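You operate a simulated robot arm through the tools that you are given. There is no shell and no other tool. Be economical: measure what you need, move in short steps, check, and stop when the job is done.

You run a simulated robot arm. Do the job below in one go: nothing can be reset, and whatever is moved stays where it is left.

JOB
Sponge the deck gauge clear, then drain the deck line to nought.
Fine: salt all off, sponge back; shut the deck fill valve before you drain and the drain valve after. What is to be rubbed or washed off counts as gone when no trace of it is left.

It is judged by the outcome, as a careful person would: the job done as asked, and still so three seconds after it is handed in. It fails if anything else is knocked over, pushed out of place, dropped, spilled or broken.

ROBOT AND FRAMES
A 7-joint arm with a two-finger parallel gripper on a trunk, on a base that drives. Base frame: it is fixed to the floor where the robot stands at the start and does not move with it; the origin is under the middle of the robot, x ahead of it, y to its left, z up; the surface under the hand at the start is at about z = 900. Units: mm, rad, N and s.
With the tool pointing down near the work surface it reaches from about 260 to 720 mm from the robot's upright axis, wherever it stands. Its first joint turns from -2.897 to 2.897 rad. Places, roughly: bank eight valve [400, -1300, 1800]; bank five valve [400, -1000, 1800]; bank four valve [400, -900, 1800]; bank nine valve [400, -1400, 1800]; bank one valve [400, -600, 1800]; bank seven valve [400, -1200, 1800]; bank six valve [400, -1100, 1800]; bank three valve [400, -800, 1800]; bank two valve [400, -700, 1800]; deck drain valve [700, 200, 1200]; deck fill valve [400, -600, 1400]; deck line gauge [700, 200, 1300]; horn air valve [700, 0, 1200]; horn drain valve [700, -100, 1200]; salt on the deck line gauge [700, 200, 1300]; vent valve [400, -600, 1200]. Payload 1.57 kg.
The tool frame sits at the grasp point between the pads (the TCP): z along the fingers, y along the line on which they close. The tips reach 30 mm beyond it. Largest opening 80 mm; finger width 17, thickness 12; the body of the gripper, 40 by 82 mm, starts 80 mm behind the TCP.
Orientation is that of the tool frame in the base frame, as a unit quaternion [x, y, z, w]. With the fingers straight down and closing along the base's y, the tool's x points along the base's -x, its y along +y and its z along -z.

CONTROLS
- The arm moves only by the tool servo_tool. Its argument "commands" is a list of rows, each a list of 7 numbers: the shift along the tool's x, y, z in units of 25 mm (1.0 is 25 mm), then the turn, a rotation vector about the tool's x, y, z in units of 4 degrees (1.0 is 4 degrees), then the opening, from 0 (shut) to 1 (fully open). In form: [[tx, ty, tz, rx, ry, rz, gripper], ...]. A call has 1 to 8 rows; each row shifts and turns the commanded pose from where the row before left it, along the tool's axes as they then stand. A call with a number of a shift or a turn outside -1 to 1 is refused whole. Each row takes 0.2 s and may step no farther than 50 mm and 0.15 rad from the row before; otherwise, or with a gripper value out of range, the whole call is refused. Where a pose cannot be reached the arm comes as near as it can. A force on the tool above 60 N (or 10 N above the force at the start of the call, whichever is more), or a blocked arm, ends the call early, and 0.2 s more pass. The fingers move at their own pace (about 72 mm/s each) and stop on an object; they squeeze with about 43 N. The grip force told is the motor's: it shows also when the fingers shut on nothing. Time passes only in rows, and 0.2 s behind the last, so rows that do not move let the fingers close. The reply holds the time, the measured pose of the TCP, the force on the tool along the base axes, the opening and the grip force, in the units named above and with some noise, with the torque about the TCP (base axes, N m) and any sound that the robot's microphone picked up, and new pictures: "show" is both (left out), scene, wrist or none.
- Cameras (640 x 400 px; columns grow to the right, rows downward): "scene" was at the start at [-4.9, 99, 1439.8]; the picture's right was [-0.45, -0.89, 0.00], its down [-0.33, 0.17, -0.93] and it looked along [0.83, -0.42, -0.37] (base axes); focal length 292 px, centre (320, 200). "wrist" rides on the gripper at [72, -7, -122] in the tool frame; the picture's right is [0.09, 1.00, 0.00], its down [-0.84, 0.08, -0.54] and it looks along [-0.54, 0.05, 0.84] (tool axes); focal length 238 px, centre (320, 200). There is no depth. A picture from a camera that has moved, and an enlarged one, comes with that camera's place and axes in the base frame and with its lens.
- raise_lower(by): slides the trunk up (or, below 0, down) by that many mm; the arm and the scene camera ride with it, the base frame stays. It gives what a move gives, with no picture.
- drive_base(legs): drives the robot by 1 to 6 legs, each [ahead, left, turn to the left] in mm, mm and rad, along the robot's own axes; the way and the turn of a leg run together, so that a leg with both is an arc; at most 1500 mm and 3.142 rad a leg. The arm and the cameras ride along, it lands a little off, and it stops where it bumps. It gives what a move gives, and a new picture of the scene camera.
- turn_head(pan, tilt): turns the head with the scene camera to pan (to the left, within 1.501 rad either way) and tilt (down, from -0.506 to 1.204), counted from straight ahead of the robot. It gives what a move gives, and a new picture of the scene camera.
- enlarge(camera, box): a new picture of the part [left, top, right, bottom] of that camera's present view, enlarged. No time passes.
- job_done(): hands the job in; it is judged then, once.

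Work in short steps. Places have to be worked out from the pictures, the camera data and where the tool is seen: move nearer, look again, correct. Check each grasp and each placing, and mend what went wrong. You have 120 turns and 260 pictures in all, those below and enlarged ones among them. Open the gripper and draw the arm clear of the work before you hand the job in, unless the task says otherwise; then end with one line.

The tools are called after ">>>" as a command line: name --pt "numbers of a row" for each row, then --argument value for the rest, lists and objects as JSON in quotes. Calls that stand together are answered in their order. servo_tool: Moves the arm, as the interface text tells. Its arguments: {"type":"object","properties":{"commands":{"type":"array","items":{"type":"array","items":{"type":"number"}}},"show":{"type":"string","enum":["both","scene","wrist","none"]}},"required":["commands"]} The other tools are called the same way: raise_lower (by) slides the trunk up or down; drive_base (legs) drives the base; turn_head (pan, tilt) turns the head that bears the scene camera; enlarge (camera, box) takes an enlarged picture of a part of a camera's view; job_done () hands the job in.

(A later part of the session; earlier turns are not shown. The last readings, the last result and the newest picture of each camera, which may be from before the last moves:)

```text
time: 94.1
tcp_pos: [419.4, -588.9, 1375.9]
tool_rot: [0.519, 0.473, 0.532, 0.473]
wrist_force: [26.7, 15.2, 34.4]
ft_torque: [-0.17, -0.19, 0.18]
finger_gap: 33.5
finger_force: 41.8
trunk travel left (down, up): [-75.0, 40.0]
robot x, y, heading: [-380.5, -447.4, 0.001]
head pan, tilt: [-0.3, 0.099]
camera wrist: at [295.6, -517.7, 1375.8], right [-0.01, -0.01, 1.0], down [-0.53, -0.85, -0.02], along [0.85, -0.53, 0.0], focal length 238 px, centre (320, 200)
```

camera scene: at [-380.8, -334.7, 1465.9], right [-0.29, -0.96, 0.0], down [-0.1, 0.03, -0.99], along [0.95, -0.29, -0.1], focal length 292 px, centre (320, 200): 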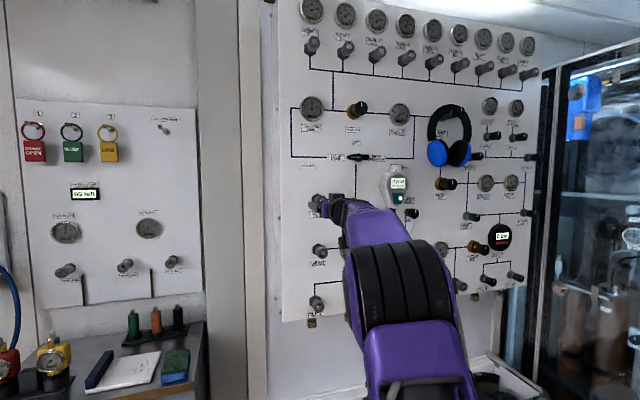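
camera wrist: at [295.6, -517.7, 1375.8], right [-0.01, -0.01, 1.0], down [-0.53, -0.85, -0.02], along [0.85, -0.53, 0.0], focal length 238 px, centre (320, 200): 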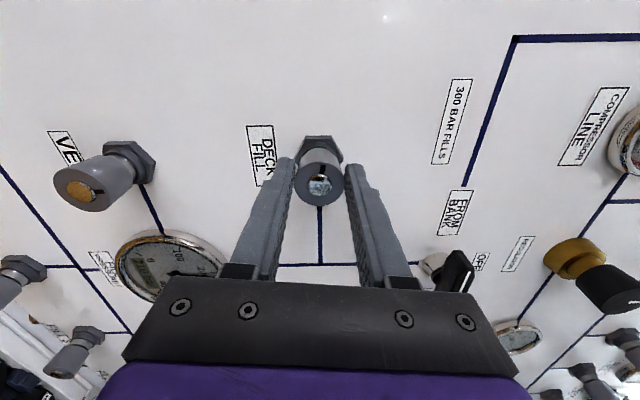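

About 96° done; side force is growing from a small misalignment. I nudge the tool toward the force direction and zoom at the knob.

>>> servo_tool --pt "0.06 0.12 0.05 0 0 0 0" --pt "0 0 0 0 0 0 0" --show "none"

>>> enlarge --camera "wrist" --box '[272, 130, 368, 220]'

```text
time: 94.7
tcp_pos: [417.4, -588.0, 1375.9]
tool_rot: [0.522, 0.474, 0.53, 0.471]
wrist_force: [5.6, 16.4, 20.7]
ft_torque: [-0.09, -0.45, 0.87]
finger_gap: 33.4
finger_force: 41.0
trunk travel left (down, up): [-75.0, 40.0]
robot x, y, heading: [-379.4, -448.8, -0.001]
head pan, tilt: [-0.3, 0.099]
```

```text
4.44 times, centred on (320, 175) of wrist
camera zoom: at [295.6, -517.7, 1376.6], right [-0.01, -0.01, 1.0], down [-0.53, -0.85, -0.01], along [0.85, -0.53, 0.0], focal length 1059 px, centre (320, 311)
```

zoom: 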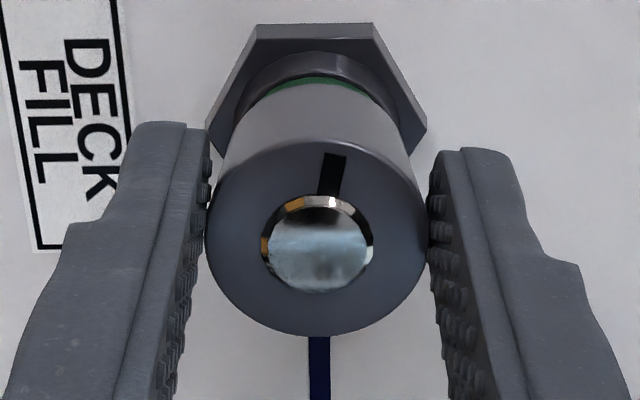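

The mark is now at 9 o'clock — turning clockwise well. Nudge again and continue another 28°.

>>> servo_tool --pt "0.12 0.12 0 0 0 0 0" --pt "0 0 0 0 0 1 0" --pt "0 0 0 0 0 1 0" --pt "0 0 0 0 0 1 0" --pt "0 0 0 0 0 1 0" --pt "0 0 0 0 0 1 0" --pt "0 0 0 0 0 1 0" --pt "0 0 0 0 0 1 0" --show "none"

```text
time: 96.5
tcp_pos: [417.2, -590.1, 1379.2]
tool_rot: [0.622, 0.332, 0.628, 0.33]
wrist_force: [-1.2, 5.2, 10.4]
ft_torque: [-0.08, 0.1, -0.45]
finger_gap: 33.2
finger_force: 41.0
trunk travel left (down, up): [-75.0, 40.0]
robot x, y, heading: [-383.1, -448.1, -0.001]
head pan, tilt: [-0.3, 0.099]
```

>>> servo_tool --pt "0 0 0 0 0 1 0" --pt "0 0 0 0 0 1 0" --pt "0 0 0 0 0 1 0" --pt "0 0 0 0 0 1 0" --pt "0 0 0 0 0 1 0" --pt "0 0 0 0 0 1 0" --pt "0 0 0 0 0 1 0" --pt "0 0 0 0 0 1 0" --show "wrist"

>>> enlarge --camera "wrist" --box '[272, 130, 368, 220]'

```text
time: 98.3
tcp_pos: [418.2, -592.5, 1380.5]
tool_rot: [0.688, 0.148, 0.695, 0.145]
wrist_force: [10.3, -7.2, 25.9]
ft_torque: [-0.11, -0.24, -0.3]
finger_gap: 33.1
finger_force: 41.1
trunk travel left (down, up): [-75.0, 40.0]
robot x, y, heading: [-378.4, -448.3, -0.002]
head pan, tilt: [-0.3, 0.099]
camera wrist: at [295.7, -557.1, 1442.7], right [0.0, -0.87, 0.49], down [-0.53, -0.41, -0.74], along [0.85, -0.26, -0.47], focal length 238 px, centre (320, 200)
```

wrist: 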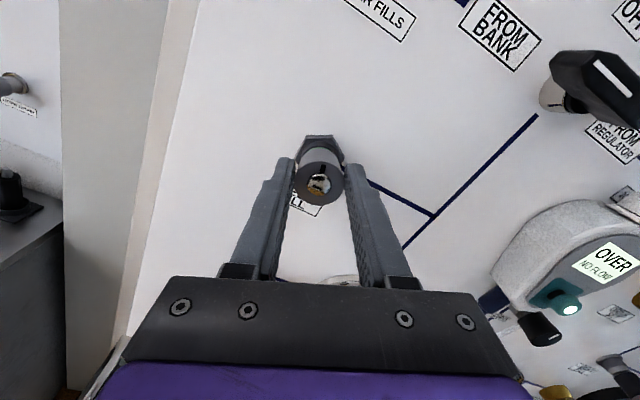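

```text
4.44 times, centred on (320, 175) of wrist
camera zoom: at [295.7, -557.1, 1442.7], right [0.0, -0.87, 0.49], down [-0.53, -0.41, -0.74], along [0.85, -0.26, -0.47], focal length 1059 px, centre (320, 311)
```

zoom: 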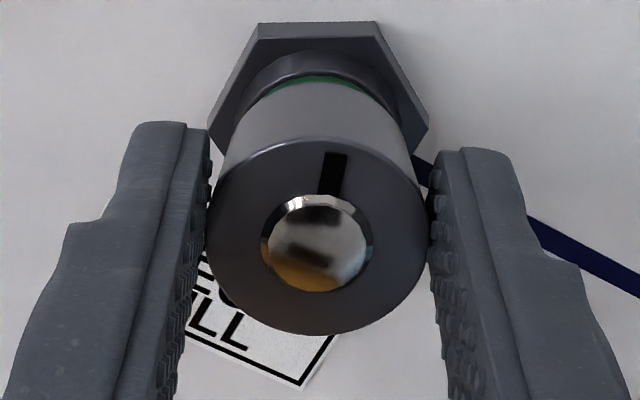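

At 156°. Nudge up and continue to ~188°, looking for the end stop.

>>> servo_tool --pt "0.12 0.06 0.03 0 0 0 0" --pt "0 0 0 0 0 1 0" --pt "0 0 0 0 0 1 0" --pt "0 0 0 0 0 1 0" --pt "0 0 0 0 0 1 0" --pt "0 0 0 0 0 1 0" --pt "0 0 0 0 0 1 0" --pt "0 0 0 0 0 0 0" --show "wrist"

>>> enlarge --camera "wrist" --box '[272, 130, 368, 220]'

```text
time: 100.1
tcp_pos: [418.4, -594.4, 1381.8]
tool_rot: [0.706, 0.001, 0.709, -0.003]
wrist_force: [-9.7, -18.6, 6.4]
ft_torque: [-0.69, 0.14, -0.53]
finger_gap: 33.1
finger_force: 41.1
trunk travel left (down, up): [-75.0, 40.0]
robot x, y, heading: [-381.0, -447.4, 0.006]
head pan, tilt: [-0.3, 0.099]
camera wrist: at [296.4, -587.9, 1452.9], right [0.0, -1.0, 0.09], down [-0.54, -0.08, -0.84], along [0.84, -0.04, -0.54], focal length 238 px, centre (320, 200)
```

wrist: 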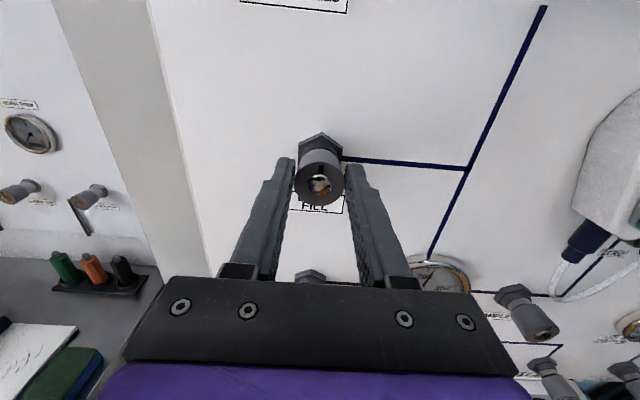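

```text
4.44 times, centred on (320, 175) of wrist
camera zoom: at [296.4, -587.9, 1452.9], right [0.0, -1.0, 0.09], down [-0.54, -0.08, -0.84], along [0.84, -0.04, -0.54], focal length 1059 px, centre (320, 311)
```

zoom: 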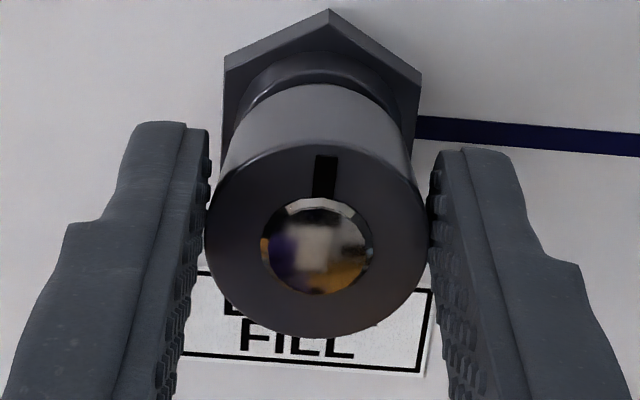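

The mark is at 12 o'clock, the green ring is gone, and torque rose: shut. Release and back out straight.

>>> servo_tool --pt "0 0 0 0 0 0 0.6" --pt "0 0 0 0 0 0 0.75" --pt "0 0 -0.5 0 0 0 0.75" --pt "0 0 -1 0 0 0 0.75" --pt "0 0 -1 0 0 0 0.75" --pt "0 0 -1 0 0 0 0.75" --pt "0 0 -1 0 0 0 0.75" --pt "0 0 -1 0 0 0 0.75" --show "both"

>>> enlarge --camera "wrist" --box '[260, 60, 380, 160]'

```text
time: 101.9
tcp_pos: [283.0, -590.8, 1379.4]
tool_rot: [0.707, 0.001, 0.708, -0.002]
wrist_force: [0.7, -0.1, 0.2]
ft_torque: [0.0, 0.02, -0.01]
finger_gap: 60.0
finger_force: 0.1
trunk travel left (down, up): [-75.0, 40.0]
robot x, y, heading: [-382.1, -443.0, -0.0]
head pan, tilt: [-0.3, 0.099]
camera scene: at [-380.8, -334.7, 1465.9], right [-0.29, -0.96, 0.0], down [-0.1, 0.03, -0.99], along [0.95, -0.29, -0.1], focal length 292 px, centre (320, 200)
camera wrist: at [161.2, -585.2, 1451.6], right [0.01, -1.0, 0.09], down [-0.54, -0.08, -0.84], along [0.84, -0.04, -0.54], focal length 238 px, centre (320, 200)
```

scene: 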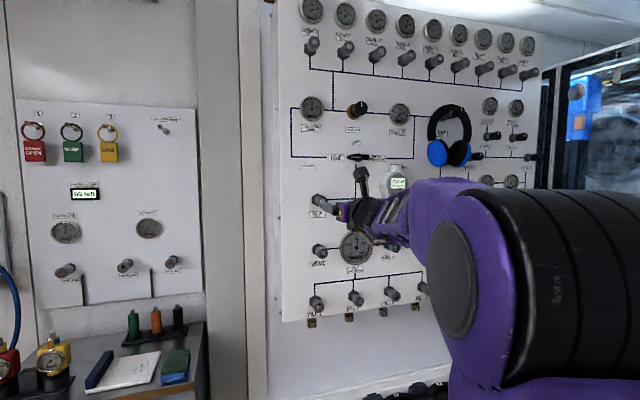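
wrist: 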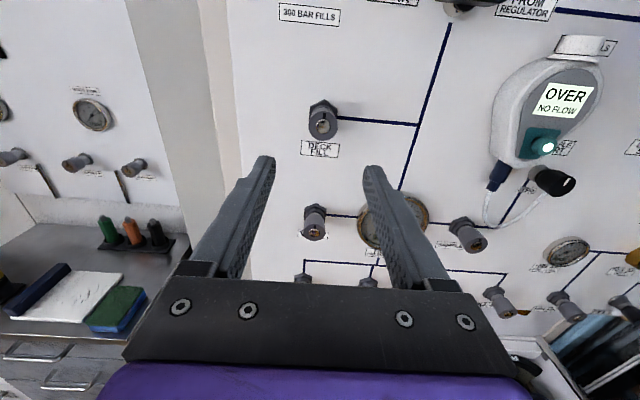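

```text
4.00 times, centred on (320, 110) of wrist
camera zoom: at [161.2, -585.2, 1451.6], right [0.01, -1.0, 0.09], down [-0.54, -0.08, -0.84], along [0.84, -0.04, -0.54], focal length 953 px, centre (320, 560)
```

zoom: 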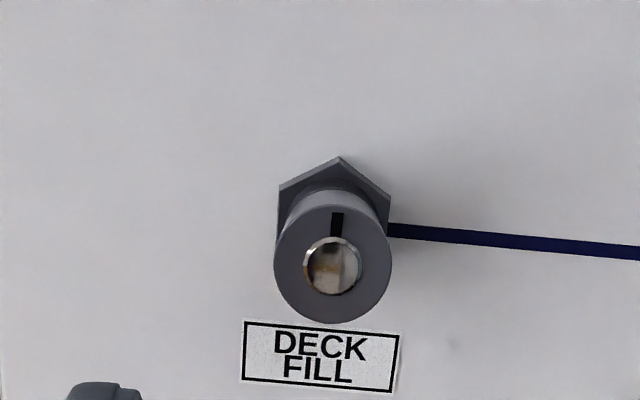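

Deck fill is shut. Now drive left and forward back to the wall panel.

>>> drive_base --legs '[[0, 443, 0], [250, 0, 0]]'

>>> turn_head --pan 0.1 --tilt 0.3

```text
time: 108.0
tcp_pos: [531.3, -153.2, 1379.9]
tool_rot: [0.706, 0.002, 0.708, -0.003]
wrist_force: [0.6, -1.3, 0.8]
ft_torque: [0.04, 0.01, -0.01]
finger_gap: 60.2
finger_force: 0.0
trunk travel left (down, up): [-75.0, 40.0]
robot x, y, heading: [-132.6, -13.4, 0.001]
head pan, tilt: [-0.3, 0.099]
camera scene: at [-133.1, 101.9, 1465.9], right [-0.29, -0.96, 0.0], down [-0.09, 0.03, -1.0], along [0.95, -0.29, -0.1], focal length 292 px, centre (320, 200)
```

scene: 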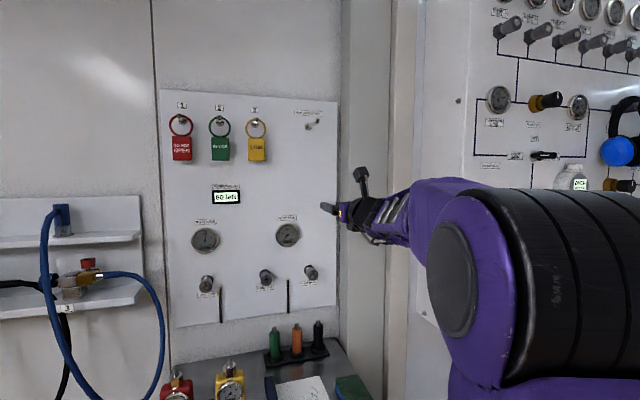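

```text
time: 108.9
tcp_pos: [530.6, -154.1, 1380.0]
tool_rot: [0.706, 0.002, 0.708, -0.003]
wrist_force: [-0.5, -0.3, -0.1]
ft_torque: [0.03, -0.02, -0.01]
finger_gap: 59.9
finger_force: 0.1
trunk travel left (down, up): [-75.0, 40.0]
robot x, y, heading: [-136.0, -11.7, 0.0]
head pan, tilt: [0.099, 0.3]
camera scene: at [-128.1, 138.3, 1447.3], right [0.1, -0.99, 0.0], down [-0.29, -0.03, -0.96], along [0.95, 0.1, -0.3], focal length 292 px, centre (320, 200)
```

scene: 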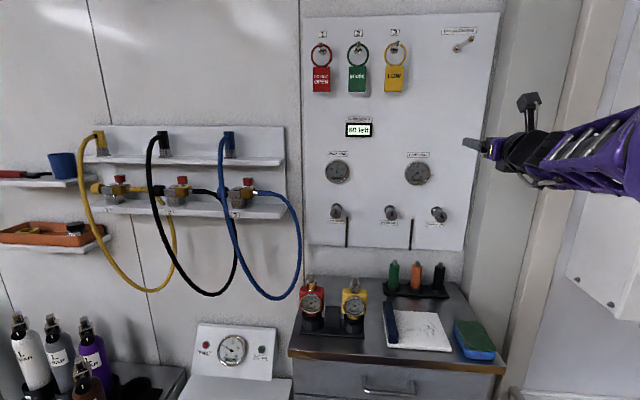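

Drain knob estimated at ≈(690, 176, 1152). With the tool rolled 180° (tool y = −Y, x = +Z), I move left 325 and down 200.

>>> servo_tool --pt "0 -1 0 0 0 0 0.75" --pt "-0.5 -1 0 0 0 0 0.75" --pt "-0.5 -1 0 0 0 0 0.75" --pt "-0.5 -1 0 0 0 0 0.75" --pt "-0.5 -1 0 0 0 0 0.75" --pt "-0.5 -1 0 0 0 0 0.75" --pt "-0.5 -1 0 0 0 0 0.75" --pt "-0.5 -1 0 0 0 0 0.75" --show "none"

>>> servo_tool --pt "-0.8 -1 0 0 0 0 0.75" --pt "-0.8 -1 0 0 0 0 0.75" --pt "-0.8 -1 0 0 0 0 0.75" --pt "-0.8 -1 0 0 0 0 0.75" --pt "-0.8 -1 0 0 0 0 0.75" --pt "-0.8 -0.2 0 0 0 0 0.75" --pt "-0.8 0 0 0 0 0 0.75" --show "both"

```text
time: 110.7
tcp_pos: [528.8, 42.4, 1293.5]
tool_rot: [0.706, -0.001, 0.709, -0.003]
wrist_force: [0.3, -1.5, 0.2]
ft_torque: [-0.01, -0.01, 0.08]
finger_gap: 60.0
finger_force: 0.1
trunk travel left (down, up): [-75.0, 40.0]
robot x, y, heading: [-136.1, -12.7, -0.004]
head pan, tilt: [0.099, 0.3]
```

```text
time: 112.3
tcp_pos: [528.8, 175.7, 1154.1]
tool_rot: [0.706, 0.002, 0.709, -0.005]
wrist_force: [0.0, 0.7, 0.6]
ft_torque: [-0.01, 0.01, 0.0]
finger_gap: 59.9
finger_force: 0.0
trunk travel left (down, up): [-75.0, 40.0]
robot x, y, heading: [-133.4, -10.4, 0.005]
head pan, tilt: [0.099, 0.3]
camera scene: at [-128.2, 138.3, 1447.3], right [0.1, -0.99, 0.0], down [-0.29, -0.03, -0.96], along [0.95, 0.1, -0.3], focal length 292 px, centre (320, 200)
camera wrist: at [407.2, 181.3, 1225.8], right [0.01, -1.0, 0.09], down [-0.54, -0.08, -0.84], along [0.84, -0.04, -0.54], focal length 238 px, centre (320, 200)
```

scene: 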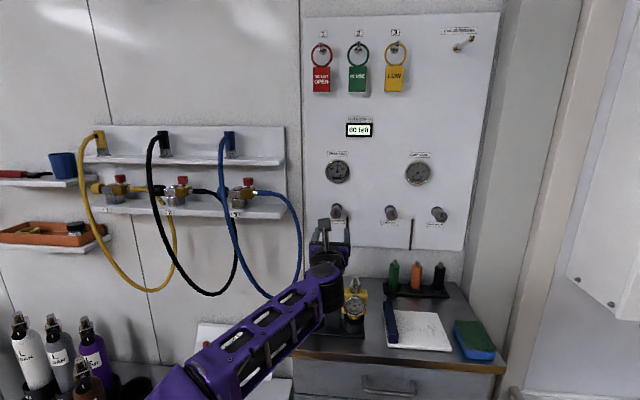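
wrist: 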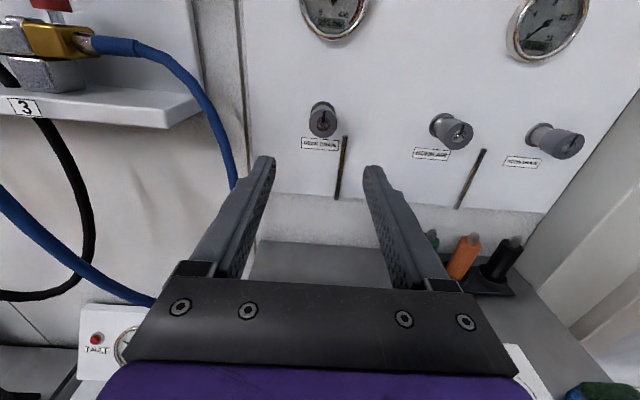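

Knob lies near y 173.5, z 1148. I adjust and advance 85 mm to check.

>>> servo_tool --pt "-0.24 0.08 0.8 0 0 0 0.75" --pt "0 0 0.9 0 0 0 0.75" --pt "0 0 0.9 0 0 0 0.75" --pt "0 0 0.8 0 0 0 0.75" --pt "0 0 0 0 0 0 0.75" --show "both"

```text
time: 113.5
tcp_pos: [615.2, 174.8, 1147.2]
tool_rot: [0.706, 0.002, 0.708, -0.004]
wrist_force: [-0.1, 0.2, -1.2]
ft_torque: [0.01, -0.01, -0.01]
finger_gap: 60.0
finger_force: 0.2
trunk travel left (down, up): [-75.0, 40.0]
robot x, y, heading: [-130.5, -7.3, 0.002]
head pan, tilt: [0.099, 0.3]
camera scene: at [-128.1, 138.4, 1447.3], right [0.1, -0.99, 0.0], down [-0.29, -0.03, -0.96], along [0.95, 0.1, -0.3], focal length 292 px, centre (320, 200)
camera wrist: at [492.8, 180.1, 1219.1], right [0.01, -1.0, 0.09], down [-0.54, -0.08, -0.84], along [0.84, -0.04, -0.54], focal length 238 px, centre (320, 200)
```

scene: 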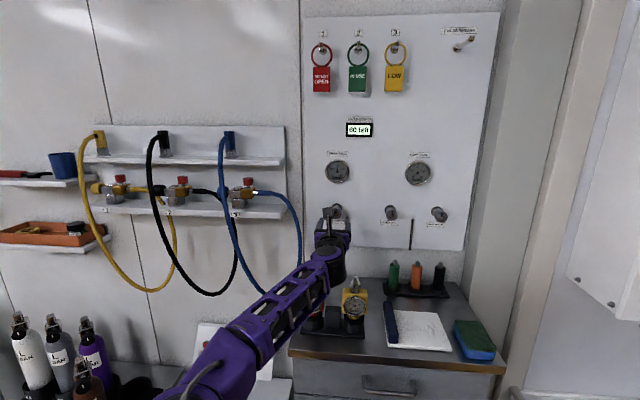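
wrist: 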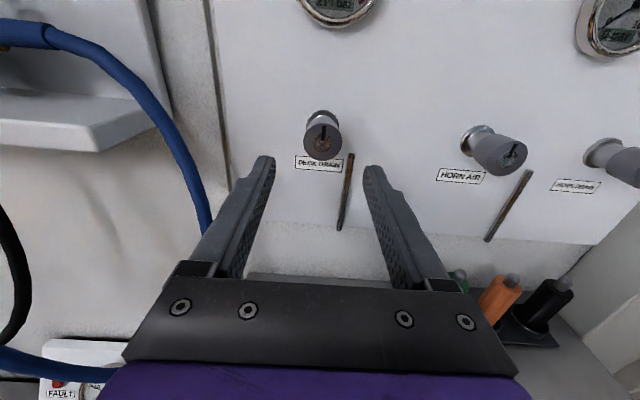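

Knob front ≈(710, 172.5, 1143). Adjust and advance 55 mm more.

>>> servo_tool --pt "-0.14 0.08 0.7 0 0 0 0.75" --pt "0 0 0.7 0 0 0 0.75" --pt "0 0 0.7 0 0 0 0.75" --pt "0 0 0 0 0 0 0.75" --show "both"

```text
time: 114.5
tcp_pos: [668.0, 172.7, 1144.2]
tool_rot: [0.706, 0.002, 0.708, -0.004]
wrist_force: [-0.4, 0.5, 0.1]
ft_torque: [0.01, 0.01, -0.03]
finger_gap: 60.2
finger_force: 0.0
trunk travel left (down, up): [-75.0, 40.0]
robot x, y, heading: [-131.0, -11.1, 0.003]
head pan, tilt: [0.099, 0.3]
camera scene: at [-128.1, 138.4, 1447.3], right [0.1, -0.99, 0.0], down [-0.29, -0.03, -0.96], along [0.95, 0.1, -0.3], focal length 292 px, centre (320, 200)
camera wrist: at [544.8, 178.9, 1215.6], right [0.01, -1.0, 0.09], down [-0.54, -0.08, -0.84], along [0.84, -0.04, -0.54], focal length 238 px, centre (320, 200)
```

scene: 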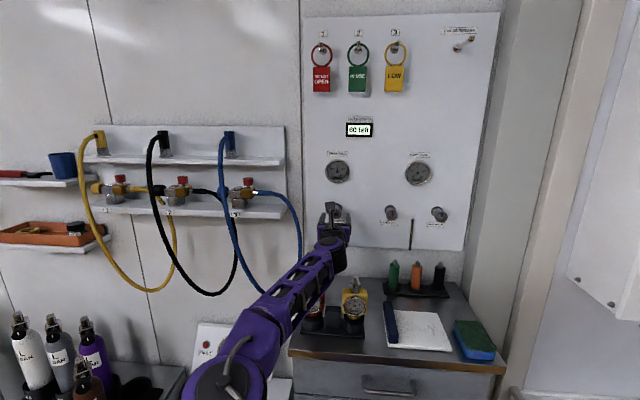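
wrist: 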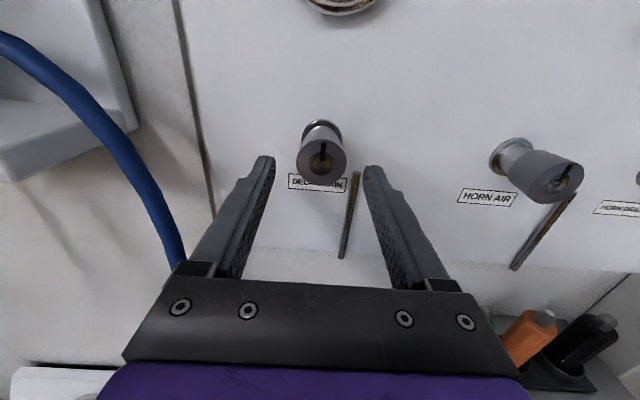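

Knob front is ~714 on the axis. Advance 36 mm so the pads overlap ~20 mm.

>>> servo_tool --pt "0 0 0.6 0 0 0 0.75" --pt "0 0 0.5 0 0 0 0.75" --pt "0 0 0.34 0 0 0 0.75" --pt "0 0 0 0 0 0 0.75" --show "wrist"

```text
time: 115.5
tcp_pos: [702.6, 174.1, 1144.4]
tool_rot: [0.706, 0.003, 0.708, -0.004]
wrist_force: [-0.3, 0.1, 0.9]
ft_torque: [-0.02, -0.03, 0.03]
finger_gap: 59.9
finger_force: 0.0
trunk travel left (down, up): [-75.0, 40.0]
robot x, y, heading: [-131.3, -9.4, 0.004]
head pan, tilt: [0.099, 0.3]
camera wrist: at [581.1, 179.3, 1215.9], right [0.01, -1.0, 0.09], down [-0.54, -0.08, -0.84], along [0.84, -0.04, -0.54], focal length 238 px, centre (320, 200)
```

wrist: 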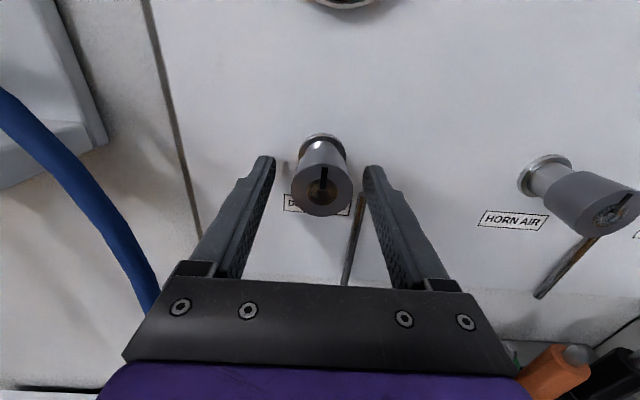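

Close on the knob after a slight retreat (5 mm) and 2 mm down.

>>> servo_tool --pt "-0.08 0 -0.2 0 0 0 0.75" --pt "0 0 0 0 0 0 0.4" --pt "0 0 0 0 0 0 0" --pt "0 0 0 0 0 0 0" --pt "0 0 0 0 0 0 0" --show "none"

>>> enlarge --camera "wrist" --box '[272, 130, 368, 220]'

```text
time: 116.7
tcp_pos: [697.7, 172.3, 1142.5]
tool_rot: [0.706, 0.003, 0.708, -0.003]
wrist_force: [-1.0, -1.6, 1.1]
ft_torque: [0.02, -0.07, -0.08]
finger_gap: 33.6
finger_force: 41.4
trunk travel left (down, up): [-75.0, 40.0]
robot x, y, heading: [-134.9, -13.1, 0.004]
head pan, tilt: [0.099, 0.3]
```

```text
4.44 times, centred on (320, 175) of wrist
camera zoom: at [576.0, 178.7, 1214.4], right [0.01, -1.0, 0.09], down [-0.54, -0.08, -0.84], along [0.84, -0.04, -0.54], focal length 1059 px, centre (320, 311)
```

zoom: 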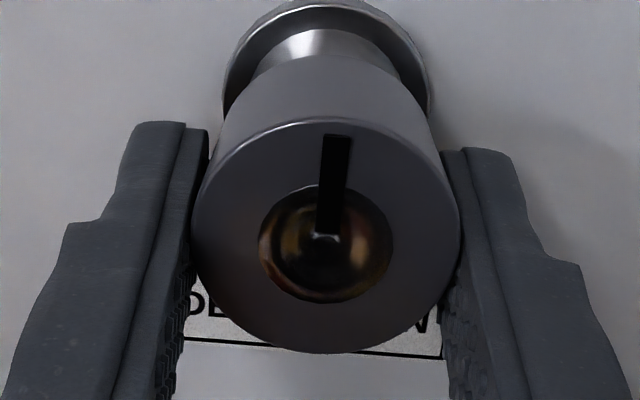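

Gripped. Turn counter-clockwise 32° and listen/watch the gauge.

>>> servo_tool --pt "0 0 0 0 0 -1 0" --pt "0 0 0 0 0 -1 0" --pt "0 0 0 0 0 -1 0" --pt "0 0 0 0 0 -1 0" --pt "0 0 0 0 0 -1 0" --pt "0 0 0 0 0 -1 0" --pt "0 0 0 0 0 -1 0" --pt "0 0 0 0 0 -1 0" --show "none"

>>> enlarge --camera "scene" --box '[316, 150, 364, 190]'

>>> enlarge --camera "wrist" --box '[272, 130, 368, 220]'

```text
time: 118.5
tcp_pos: [698.1, 168.6, 1143.8]
tool_rot: [0.678, 0.195, 0.682, 0.193]
wrist_force: [5.4, -16.0, 10.5]
ft_torque: [0.12, 0.1, 0.08]
finger_gap: 33.4
finger_force: 41.6
trunk travel left (down, up): [-75.0, 40.0]
robot x, y, heading: [-134.3, -10.8, -0.0]
head pan, tilt: [0.099, 0.3]
```

```text
10.00 times, centred on (340, 170) of scene
camera zoom: at [-128.5, 136.4, 1447.6], right [0.1, -0.99, 0.0], down [-0.29, -0.03, -0.96], along [0.95, 0.1, -0.3], focal length 2918 px, centre (120, 500)
```

zoom: 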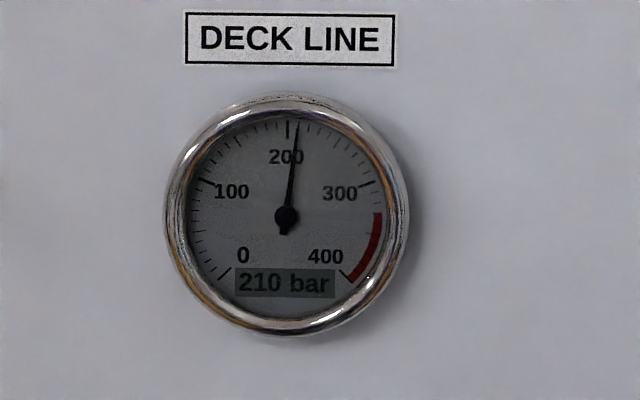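

```text
4.44 times, centred on (320, 175) of wrist
camera zoom: at [575.9, 212.5, 1200.9], right [0.0, -0.8, 0.6], down [-0.54, -0.51, -0.67], along [0.84, -0.33, -0.43], focal length 1059 px, centre (320, 311)
```

zoom: 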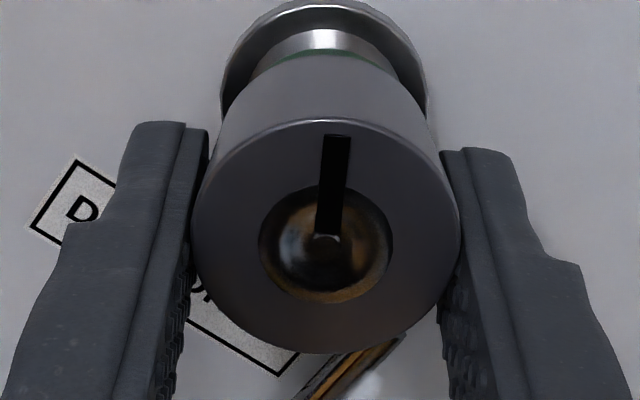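

The knob is turning (green ring emerging), still 210 bar. Nudge and turn further.

>>> servo_tool --pt "0 0.1 0 0 0 0 0" --pt "0 0 0 0 0 -1 0" --pt "0 0 0 0 0 -1 0" --pt "0 0 0 0 0 -1 0" --pt "0 0 0 0 0 -1 0" --pt "0 0 0 0 0 -1 0" --pt "0 0 0 0 0 -1 0" --pt "0 0 0 0 0 -1 0" --show "none"

>>> enlarge --camera "scene" --box '[316, 150, 364, 190]'

```text
time: 120.3
tcp_pos: [697.8, 166.3, 1146.9]
tool_rot: [0.611, 0.352, 0.615, 0.353]
wrist_force: [18.0, -20.2, 21.8]
ft_torque: [0.17, 0.12, 0.62]
finger_gap: 33.7
finger_force: 41.2
trunk travel left (down, up): [-75.0, 40.0]
robot x, y, heading: [-133.2, -11.6, -0.002]
head pan, tilt: [0.099, 0.3]
```

```text
10.00 times, centred on (340, 170) of scene
camera zoom: at [-128.5, 135.7, 1447.8], right [0.1, -0.99, 0.0], down [-0.29, -0.03, -0.96], along [0.95, 0.1, -0.3], focal length 2918 px, centre (120, 500)
```

zoom: 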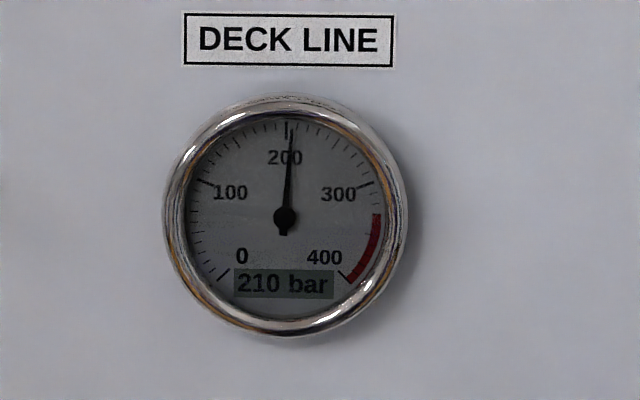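

The needle just starts to fall. I nudge to relieve side force and open further.

>>> servo_tool --pt "-0.04 0.14 0.05 0 0 0 0" --pt "0 0 0 0 0 -1 0" --pt "0 0 0 0 0 -1 0" --pt "0 0 0 0 0 -1 0" --pt "0 0 0 0 0 -1 0" --pt "0 0 0 0 0 -1 0" --pt "0 0 0 0 0 -1 0" --pt "0 0 0 0 0 -1 0" --show "none"

>>> enlarge --camera "scene" --box '[316, 150, 364, 190]'

>>> enlarge --camera "wrist" --box '[272, 130, 368, 220]'

```text
time: 122.1
tcp_pos: [698.3, 165.6, 1149.6]
tool_rot: [0.507, 0.489, 0.513, 0.491]
wrist_force: [9.2, -15.6, 24.8]
ft_torque: [0.19, 0.29, 0.76]
finger_gap: 33.5
finger_force: 41.2
trunk travel left (down, up): [-75.0, 40.0]
robot x, y, heading: [-131.9, -10.6, 0.001]
head pan, tilt: [0.099, 0.3]
```

```text
10.00 times, centred on (340, 170) of scene
camera zoom: at [-129.6, 136.0, 1447.8], right [0.1, -0.99, 0.0], down [-0.29, -0.03, -0.96], along [0.95, 0.1, -0.29], focal length 2918 px, centre (120, 500)
```

zoom: 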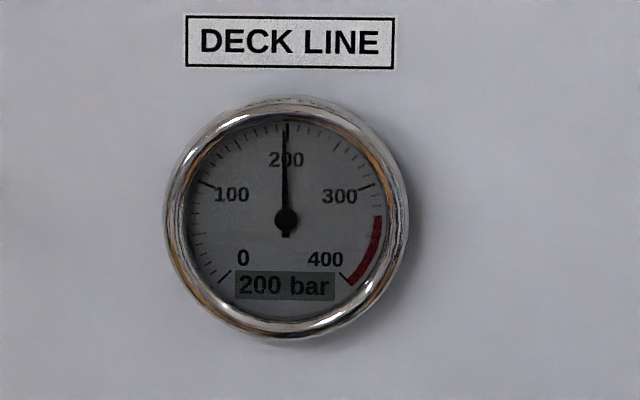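

```text
4.44 times, centred on (320, 175) of wrist
camera zoom: at [576.0, 237.3, 1145.1], right [-0.01, 0.05, 1.0], down [-0.54, -0.84, 0.04], along [0.84, -0.54, 0.04], focal length 1059 px, centre (320, 311)
```

zoom: 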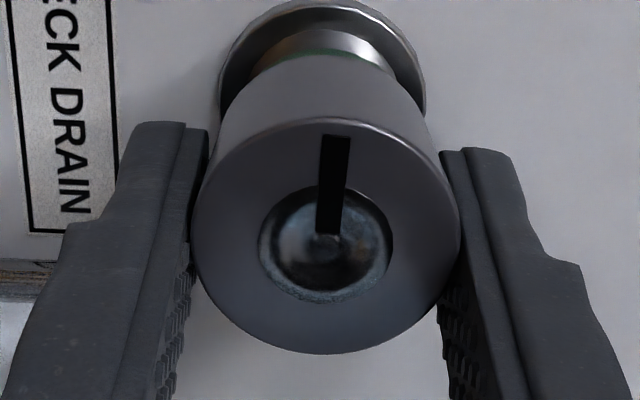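

Draining: 200 bar at a quarter turn. I open further to speed it up.

>>> servo_tool --pt "-0.08 0.12 0.02 0 0 0 0" --pt "0 0 0 0 0 -1 0" --pt "0 0 0 0 0 -1 0" --pt "0 0 0 0 0 -1 0" --pt "0 0 0 0 0 -1 0" --pt "0 0 0 0 0 -1 0" --pt "0 0 0 0 0 -1 0" --pt "0 0 0 0 0 -1 0" --show "none"

>>> enlarge --camera "scene" --box '[316, 150, 364, 190]'

```text
time: 123.9
tcp_pos: [698.1, 167.1, 1151.5]
tool_rot: [0.371, 0.598, 0.38, 0.6]
wrist_force: [8.0, -4.9, 29.2]
ft_torque: [0.17, 0.46, 0.67]
finger_gap: 33.7
finger_force: 41.2
trunk travel left (down, up): [-75.0, 40.0]
robot x, y, heading: [-129.4, -11.5, -0.001]
head pan, tilt: [0.099, 0.3]
```

```text
10.00 times, centred on (340, 170) of scene
camera zoom: at [-130.0, 137.4, 1447.6], right [0.1, -0.99, 0.0], down [-0.29, -0.03, -0.96], along [0.95, 0.1, -0.29], focal length 2918 px, centre (120, 500)
```

zoom: 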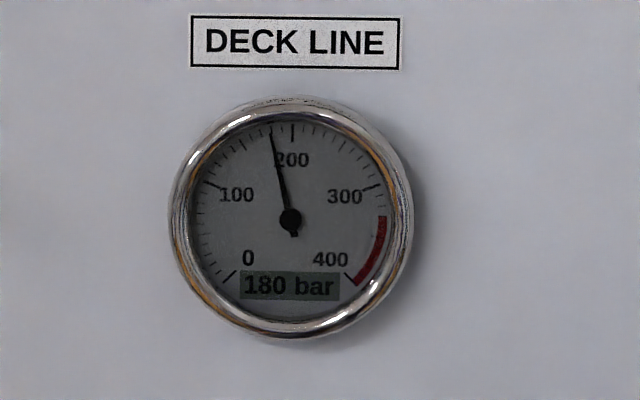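

180 bar and falling. Open ~28° more, then wait.

>>> servo_tool --pt "-0.05 0.11 0.02 0 0 0 0" --pt "0 0 0 0 0 -1 0" --pt "0 0 0 0 0 -1 0" --pt "0 0 0 0 0 -1 0" --pt "0 0 0 0 0 -1 0" --pt "0 0 0 0 0 -1 0" --pt "0 0 0 0 0 -1 0" --pt "0 0 0 0 0 -1 0" --show "none"

>>> servo_tool --pt "0 0 0 0 0 0 0" --pt "0 0 0 0 0 0 0" --pt "0 0 0 0 0 0 0" --pt "0 0 0 0 0 0 0" --pt "0 0 0 0 0 0 0" --pt "0 0 0 0 0 0 0" --pt "0 0 0 0 0 0 0" --pt "0 0 0 0 0 0 0" --show "none"

>>> enlarge --camera "scene" --box '[316, 150, 364, 190]'

```text
time: 125.7
tcp_pos: [698.2, 169.1, 1157.5]
tool_rot: [0.215, 0.671, 0.222, 0.674]
wrist_force: [1.5, 6.8, 25.0]
ft_torque: [0.15, 0.72, 0.54]
finger_gap: 33.6
finger_force: 41.4
trunk travel left (down, up): [-75.0, 40.0]
robot x, y, heading: [-131.1, -14.4, 0.003]
head pan, tilt: [0.099, 0.3]
```

```text
time: 127.5
tcp_pos: [698.1, 167.9, 1156.3]
tool_rot: [0.214, 0.671, 0.223, 0.674]
wrist_force: [2.8, 14.1, 25.5]
ft_torque: [0.18, 0.24, 0.05]
finger_gap: 33.6
finger_force: 41.6
trunk travel left (down, up): [-75.0, 40.0]
robot x, y, heading: [-133.2, -11.5, -0.004]
head pan, tilt: [0.099, 0.3]
```

```text
10.00 times, centred on (340, 170) of scene
camera zoom: at [-130.5, 139.4, 1447.2], right [0.1, -0.99, 0.0], down [-0.29, -0.03, -0.96], along [0.95, 0.1, -0.29], focal length 2918 px, centre (120, 500)
```

zoom: 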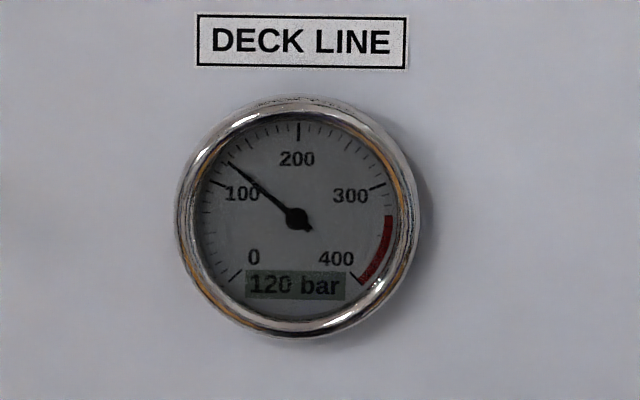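

120 bar. TCP has drifted upward; check how the fingers sit on the knob.

>>> enlarge --camera "wrist" --box '[272, 130, 368, 220]'

>>> enlarge --camera "scene" --box '[260, 180, 420, 400]'

```text
4.44 times, centred on (320, 175) of wrist
camera zoom: at [576.5, 204.6, 1092.8], right [-0.01, 0.86, 0.51], down [-0.54, -0.43, 0.72], along [0.84, -0.27, 0.47], focal length 1059 px, centre (320, 311)
```

zoom: 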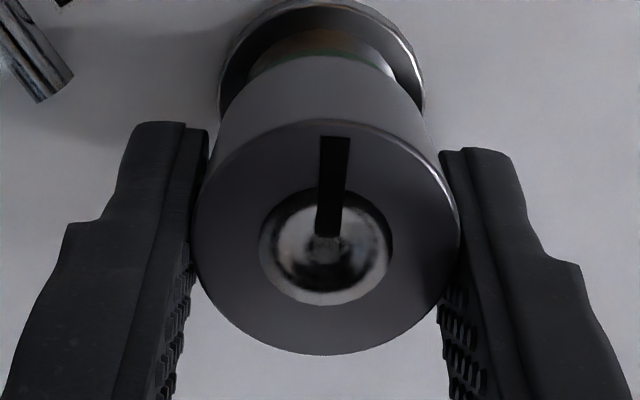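

```text
1.82 times, centred on (340, 290) of scene
camera zoom: at [-130.5, 139.4, 1447.2], right [0.1, -0.99, 0.0], down [-0.29, -0.03, -0.96], along [0.95, 0.1, -0.29], focal length 531 px, centre (284, 36)
```

zoom: 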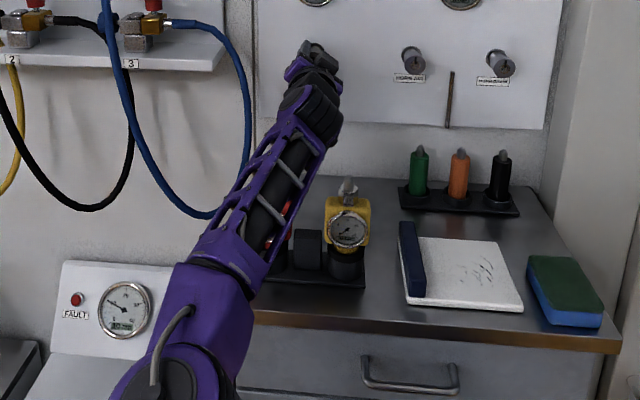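

The grip is off-centre by ~8 mm (true knob centre ≈ y 173, z 1150), consistent with the drift. While it drains, I release, recentre along tool x by +7.5 mm and regrip.

>>> servo_tool --pt "0 0 0 0 0 0 0.6" --pt "0 0 0 0 0 0 0.6" --pt "0 0 0 0 0 0 0.6" --show "none"

```text
time: 128.3
tcp_pos: [700.4, 165.3, 1152.1]
tool_rot: [0.218, 0.672, 0.222, 0.672]
wrist_force: [1.3, 0.8, -0.5]
ft_torque: [-0.02, 0.01, -0.01]
finger_gap: 48.2
finger_force: 0.0
trunk travel left (down, up): [-75.0, 40.0]
robot x, y, heading: [-131.1, -13.8, 0.003]
head pan, tilt: [0.099, 0.3]
```

Free TCP is (165, 1152); move to (172.5, 1150) and regrip.

>>> servo_tool --pt "0.12 0.1 0 0 0 0 0.6" --pt "0.12 0.1 0 0 0 0 0.6" --pt "0 0 0 0 0 0 0.3" --pt "0 0 0 0 0 0 0" --pt "0 0 0 0 0 0 0" --pt "0 0 0 0 0 0 0" --show "none"

>>> enlarge --camera "wrist" --box '[272, 130, 368, 220]'

>>> enlarge --camera "scene" --box '[316, 150, 364, 190]'

```text
time: 129.7
tcp_pos: [701.0, 173.7, 1149.6]
tool_rot: [0.216, 0.672, 0.221, 0.672]
wrist_force: [-6.6, -4.5, -7.2]
ft_torque: [0.0, -0.12, -0.07]
finger_gap: 32.6
finger_force: 40.7
trunk travel left (down, up): [-75.0, 40.0]
robot x, y, heading: [-135.0, -13.7, 0.004]
head pan, tilt: [0.099, 0.3]
```

```text
4.44 times, centred on (320, 175) of wrist
camera zoom: at [578.6, 209.8, 1087.3], right [-0.01, 0.86, 0.51], down [-0.54, -0.43, 0.72], along [0.84, -0.27, 0.47], focal length 1059 px, centre (320, 311)
```

zoom: 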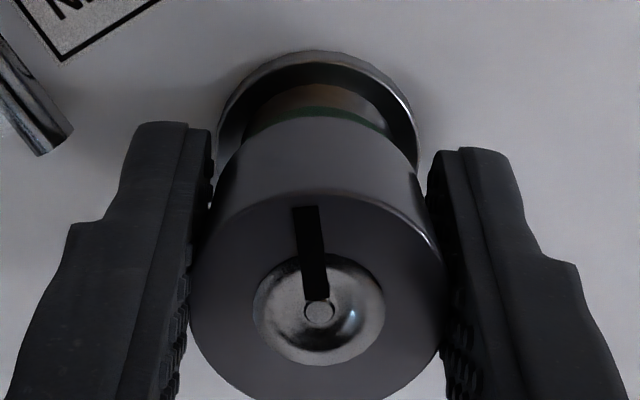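

```text
10.00 times, centred on (340, 170) of scene
camera zoom: at [-128.1, 138.1, 1447.2], right [0.1, -0.99, 0.0], down [-0.29, -0.03, -0.96], along [0.95, 0.1, -0.3], focal length 2918 px, centre (120, 500)
```

zoom: 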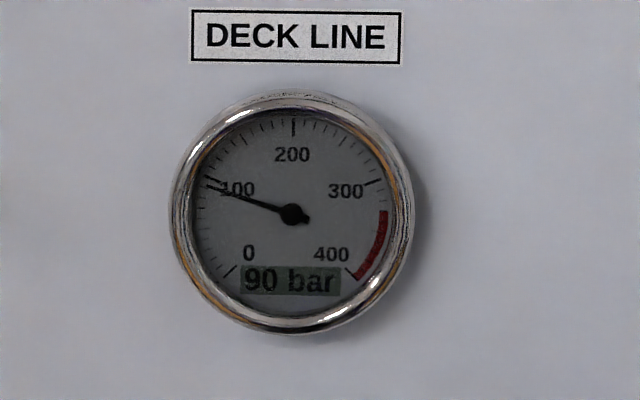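

90 bar, grip centred. I wait with still rows.

>>> servo_tool --pt "0 0 0 0 0 0 0" --pt "0 0 0 0 0 0 0" --pt "0 0 0 0 0 0 0" --pt "0 0 0 0 0 0 0" --pt "0 0 0 0 0 0 0" --pt "0 0 0 0 0 0 0" --pt "0 0 0 0 0 0 0" --pt "0 0 0 0 0 0 0" --show "none"

>>> servo_tool --pt "0 0 0 0 0 0 0" --pt "0 0 0 0 0 0 0" --pt "0 0 0 0 0 0 0" --pt "0 0 0 0 0 0 0" --pt "0 0 0 0 0 0 0" --pt "0 0 0 0 0 0 0" --pt "0 0 0 0 0 0 0" --pt "0 0 0 0 0 0 0" --show "none"

>>> servo_tool --pt "0 0 0 0 0 0 0" --pt "0 0 0 0 0 0 0" --pt "0 0 0 0 0 0 0" --pt "0 0 0 0 0 0 0" --pt "0 0 0 0 0 0 0" --pt "0 0 0 0 0 0 0" --pt "0 0 0 0 0 0 0" --pt "0 0 0 0 0 0 0" --show "none"

>>> servo_tool --pt "0 0 0 0 0 0 0" --pt "0 0 0 0 0 0 0" --pt "0 0 0 0 0 0 0" --pt "0 0 0 0 0 0 0" --pt "0 0 0 0 0 0 0" --pt "0 0 0 0 0 0 0" --pt "0 0 0 0 0 0 0" --pt "0 0 0 0 0 0 0" --show "none"

>>> enlarge --camera "scene" --box '[316, 150, 364, 190]'

```text
time: 131.5
tcp_pos: [701.4, 173.3, 1149.0]
tool_rot: [0.217, 0.672, 0.221, 0.672]
wrist_force: [-14.0, -9.0, -15.6]
ft_torque: [-0.02, -0.14, -0.02]
finger_gap: 32.8
finger_force: 40.6
trunk travel left (down, up): [-75.0, 40.0]
robot x, y, heading: [-129.9, -12.5, 0.003]
head pan, tilt: [0.099, 0.3]
```

```text
time: 133.3
tcp_pos: [700.5, 173.5, 1149.9]
tool_rot: [0.217, 0.672, 0.221, 0.672]
wrist_force: [-16.1, -11.3, -19.5]
ft_torque: [0.05, 0.06, -0.07]
finger_gap: 32.7
finger_force: 41.0
trunk travel left (down, up): [-75.0, 40.0]
robot x, y, heading: [-132.4, -10.8, 0.002]
head pan, tilt: [0.099, 0.3]
```

```text
time: 135.1
tcp_pos: [701.4, 173.2, 1148.7]
tool_rot: [0.217, 0.672, 0.221, 0.672]
wrist_force: [-14.2, -11.0, -17.4]
ft_torque: [0.03, -0.05, 0.02]
finger_gap: 32.6
finger_force: 40.9
trunk travel left (down, up): [-75.0, 40.0]
robot x, y, heading: [-132.9, -9.2, 0.004]
head pan, tilt: [0.099, 0.3]
```

```text
time: 136.9
tcp_pos: [701.1, 172.4, 1150.4]
tool_rot: [0.216, 0.672, 0.223, 0.672]
wrist_force: [-12.3, -11.4, -16.7]
ft_torque: [0.04, -0.11, 0.04]
finger_gap: 32.8
finger_force: 41.2
trunk travel left (down, up): [-75.0, 40.0]
robot x, y, heading: [-133.6, -13.9, -0.001]
head pan, tilt: [0.099, 0.3]
```

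```text
10.00 times, centred on (340, 170) of scene
camera zoom: at [-127.7, 137.5, 1447.4], right [0.1, -0.99, 0.0], down [-0.29, -0.03, -0.96], along [0.95, 0.1, -0.3], focal length 2918 px, centre (120, 500)
```

zoom: 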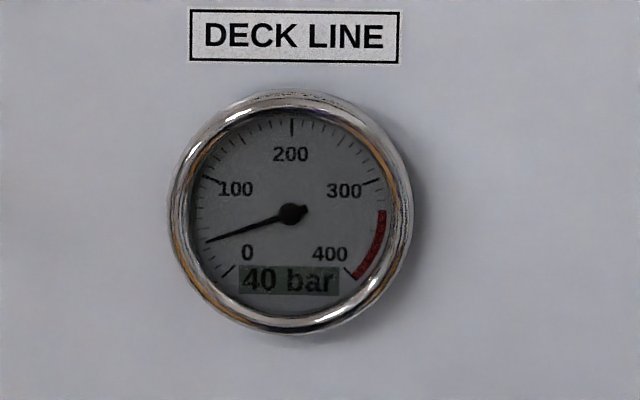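

40 bar, decaying exponentially. I open another ~28° and wait longer.

>>> servo_tool --pt "0 0 0 0 0 -1 0" --pt "0 0 0 0 0 -1 0" --pt "0 0 0 0 0 -1 0" --pt "0 0 0 0 0 -1 0" --pt "0 0 0 0 0 -1 0" --pt "0 0 0 0 0 -1 0" --pt "0 0 0 0 0 -1 0" --show "none"

>>> servo_tool --pt "0 0 0 0 0 0 0" --pt "0 0 0 0 0 0 0" --pt "0 0 0 0 0 0 0" --pt "0 0 0 0 0 0 0" --pt "0 0 0 0 0 0 0" --pt "0 0 0 0 0 0 0" --pt "0 0 0 0 0 0 0" --pt "0 0 0 0 0 0 0" --show "none"

>>> servo_tool --pt "0 0 0 0 0 0 0" --pt "0 0 0 0 0 0 0" --pt "0 0 0 0 0 0 0" --pt "0 0 0 0 0 0 0" --pt "0 0 0 0 0 0 0" --pt "0 0 0 0 0 0 0" --pt "0 0 0 0 0 0 0" --pt "0 0 0 0 0 0 0" --show "none"

>>> servo_tool --pt "0 0 0 0 0 0 0" --pt "0 0 0 0 0 0 0" --pt "0 0 0 0 0 0 0" --pt "0 0 0 0 0 0 0" --pt "0 0 0 0 0 0 0" --pt "0 0 0 0 0 0 0" --pt "0 0 0 0 0 0 0" --pt "0 0 0 0 0 0 0" --show "none"

>>> servo_tool --pt "0 0 0 0 0 0 0" --pt "0 0 0 0 0 0 0" --pt "0 0 0 0 0 0 0" --pt "0 0 0 0 0 0 0" --pt "0 0 0 0 0 0 0" --pt "0 0 0 0 0 0 0" --pt "0 0 0 0 0 0 0" --pt "0 0 0 0 0 0 0" --show "none"

>>> servo_tool --pt "0 0 0 0 0 0 0" --pt "0 0 0 0 0 0 0" --pt "0 0 0 0 0 0 0" --pt "0 0 0 0 0 0 0" --pt "0 0 0 0 0 0 0" --pt "0 0 0 0 0 0 0" --pt "0 0 0 0 0 0 0" --pt "0 0 0 0 0 0 0" --show "none"

>>> enlarge --camera "scene" --box '[316, 150, 364, 190]'

```text
time: 138.5
tcp_pos: [699.3, 172.8, 1149.9]
tool_rot: [0.047, 0.705, 0.052, 0.706]
wrist_force: [-3.7, -13.2, -11.3]
ft_torque: [0.02, 0.48, 0.36]
finger_gap: 32.3
finger_force: 40.7
trunk travel left (down, up): [-75.0, 40.0]
robot x, y, heading: [-134.8, -12.7, 0.001]
head pan, tilt: [0.099, 0.3]
```

```text
time: 140.3
tcp_pos: [701.4, 172.3, 1149.3]
tool_rot: [0.049, 0.705, 0.053, 0.706]
wrist_force: [0.7, -12.4, -10.1]
ft_torque: [-0.03, -0.17, 0.08]
finger_gap: 32.4
finger_force: 40.7
trunk travel left (down, up): [-75.0, 40.0]
robot x, y, heading: [-134.2, -9.6, -0.0]
head pan, tilt: [0.099, 0.3]
```

```text
time: 142.1
tcp_pos: [702.1, 174.1, 1149.3]
tool_rot: [0.048, 0.705, 0.053, 0.706]
wrist_force: [3.4, -12.8, -6.2]
ft_torque: [0.02, -0.06, 0.12]
finger_gap: 32.8
finger_force: 41.0
trunk travel left (down, up): [-75.0, 40.0]
robot x, y, heading: [-131.6, -10.3, 0.003]
head pan, tilt: [0.099, 0.3]
```

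```text
time: 143.9
tcp_pos: [700.4, 173.5, 1150.6]
tool_rot: [0.048, 0.705, 0.053, 0.706]
wrist_force: [5.4, -12.3, -3.5]
ft_torque: [0.02, -0.04, 0.1]
finger_gap: 32.6
finger_force: 41.5
trunk travel left (down, up): [-75.0, 40.0]
robot x, y, heading: [-133.7, -10.9, -0.005]
head pan, tilt: [0.099, 0.3]
```

```text
time: 145.7
tcp_pos: [700.1, 173.3, 1150.4]
tool_rot: [0.048, 0.705, 0.053, 0.706]
wrist_force: [6.6, -11.8, -2.2]
ft_torque: [-0.02, -0.02, 0.1]
finger_gap: 32.7
finger_force: 40.6
trunk travel left (down, up): [-75.0, 40.0]
robot x, y, heading: [-132.7, -10.5, -0.002]
head pan, tilt: [0.099, 0.3]
```

```text
time: 147.5
tcp_pos: [700.0, 172.1, 1150.8]
tool_rot: [0.049, 0.705, 0.052, 0.706]
wrist_force: [8.3, -11.3, -1.9]
ft_torque: [-0.02, 0.01, 0.13]
finger_gap: 32.8
finger_force: 40.7
trunk travel left (down, up): [-75.0, 40.0]
robot x, y, heading: [-134.4, -8.8, 0.004]
head pan, tilt: [0.099, 0.3]
```

```text
10.00 times, centred on (340, 170) of scene
camera zoom: at [-127.1, 137.2, 1447.4], right [0.1, -0.99, 0.0], down [-0.29, -0.03, -0.96], along [0.95, 0.1, -0.3], focal length 2918 px, centre (120, 500)
```

zoom: 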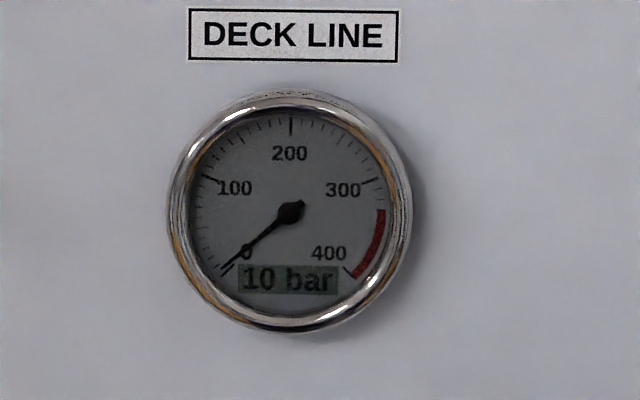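

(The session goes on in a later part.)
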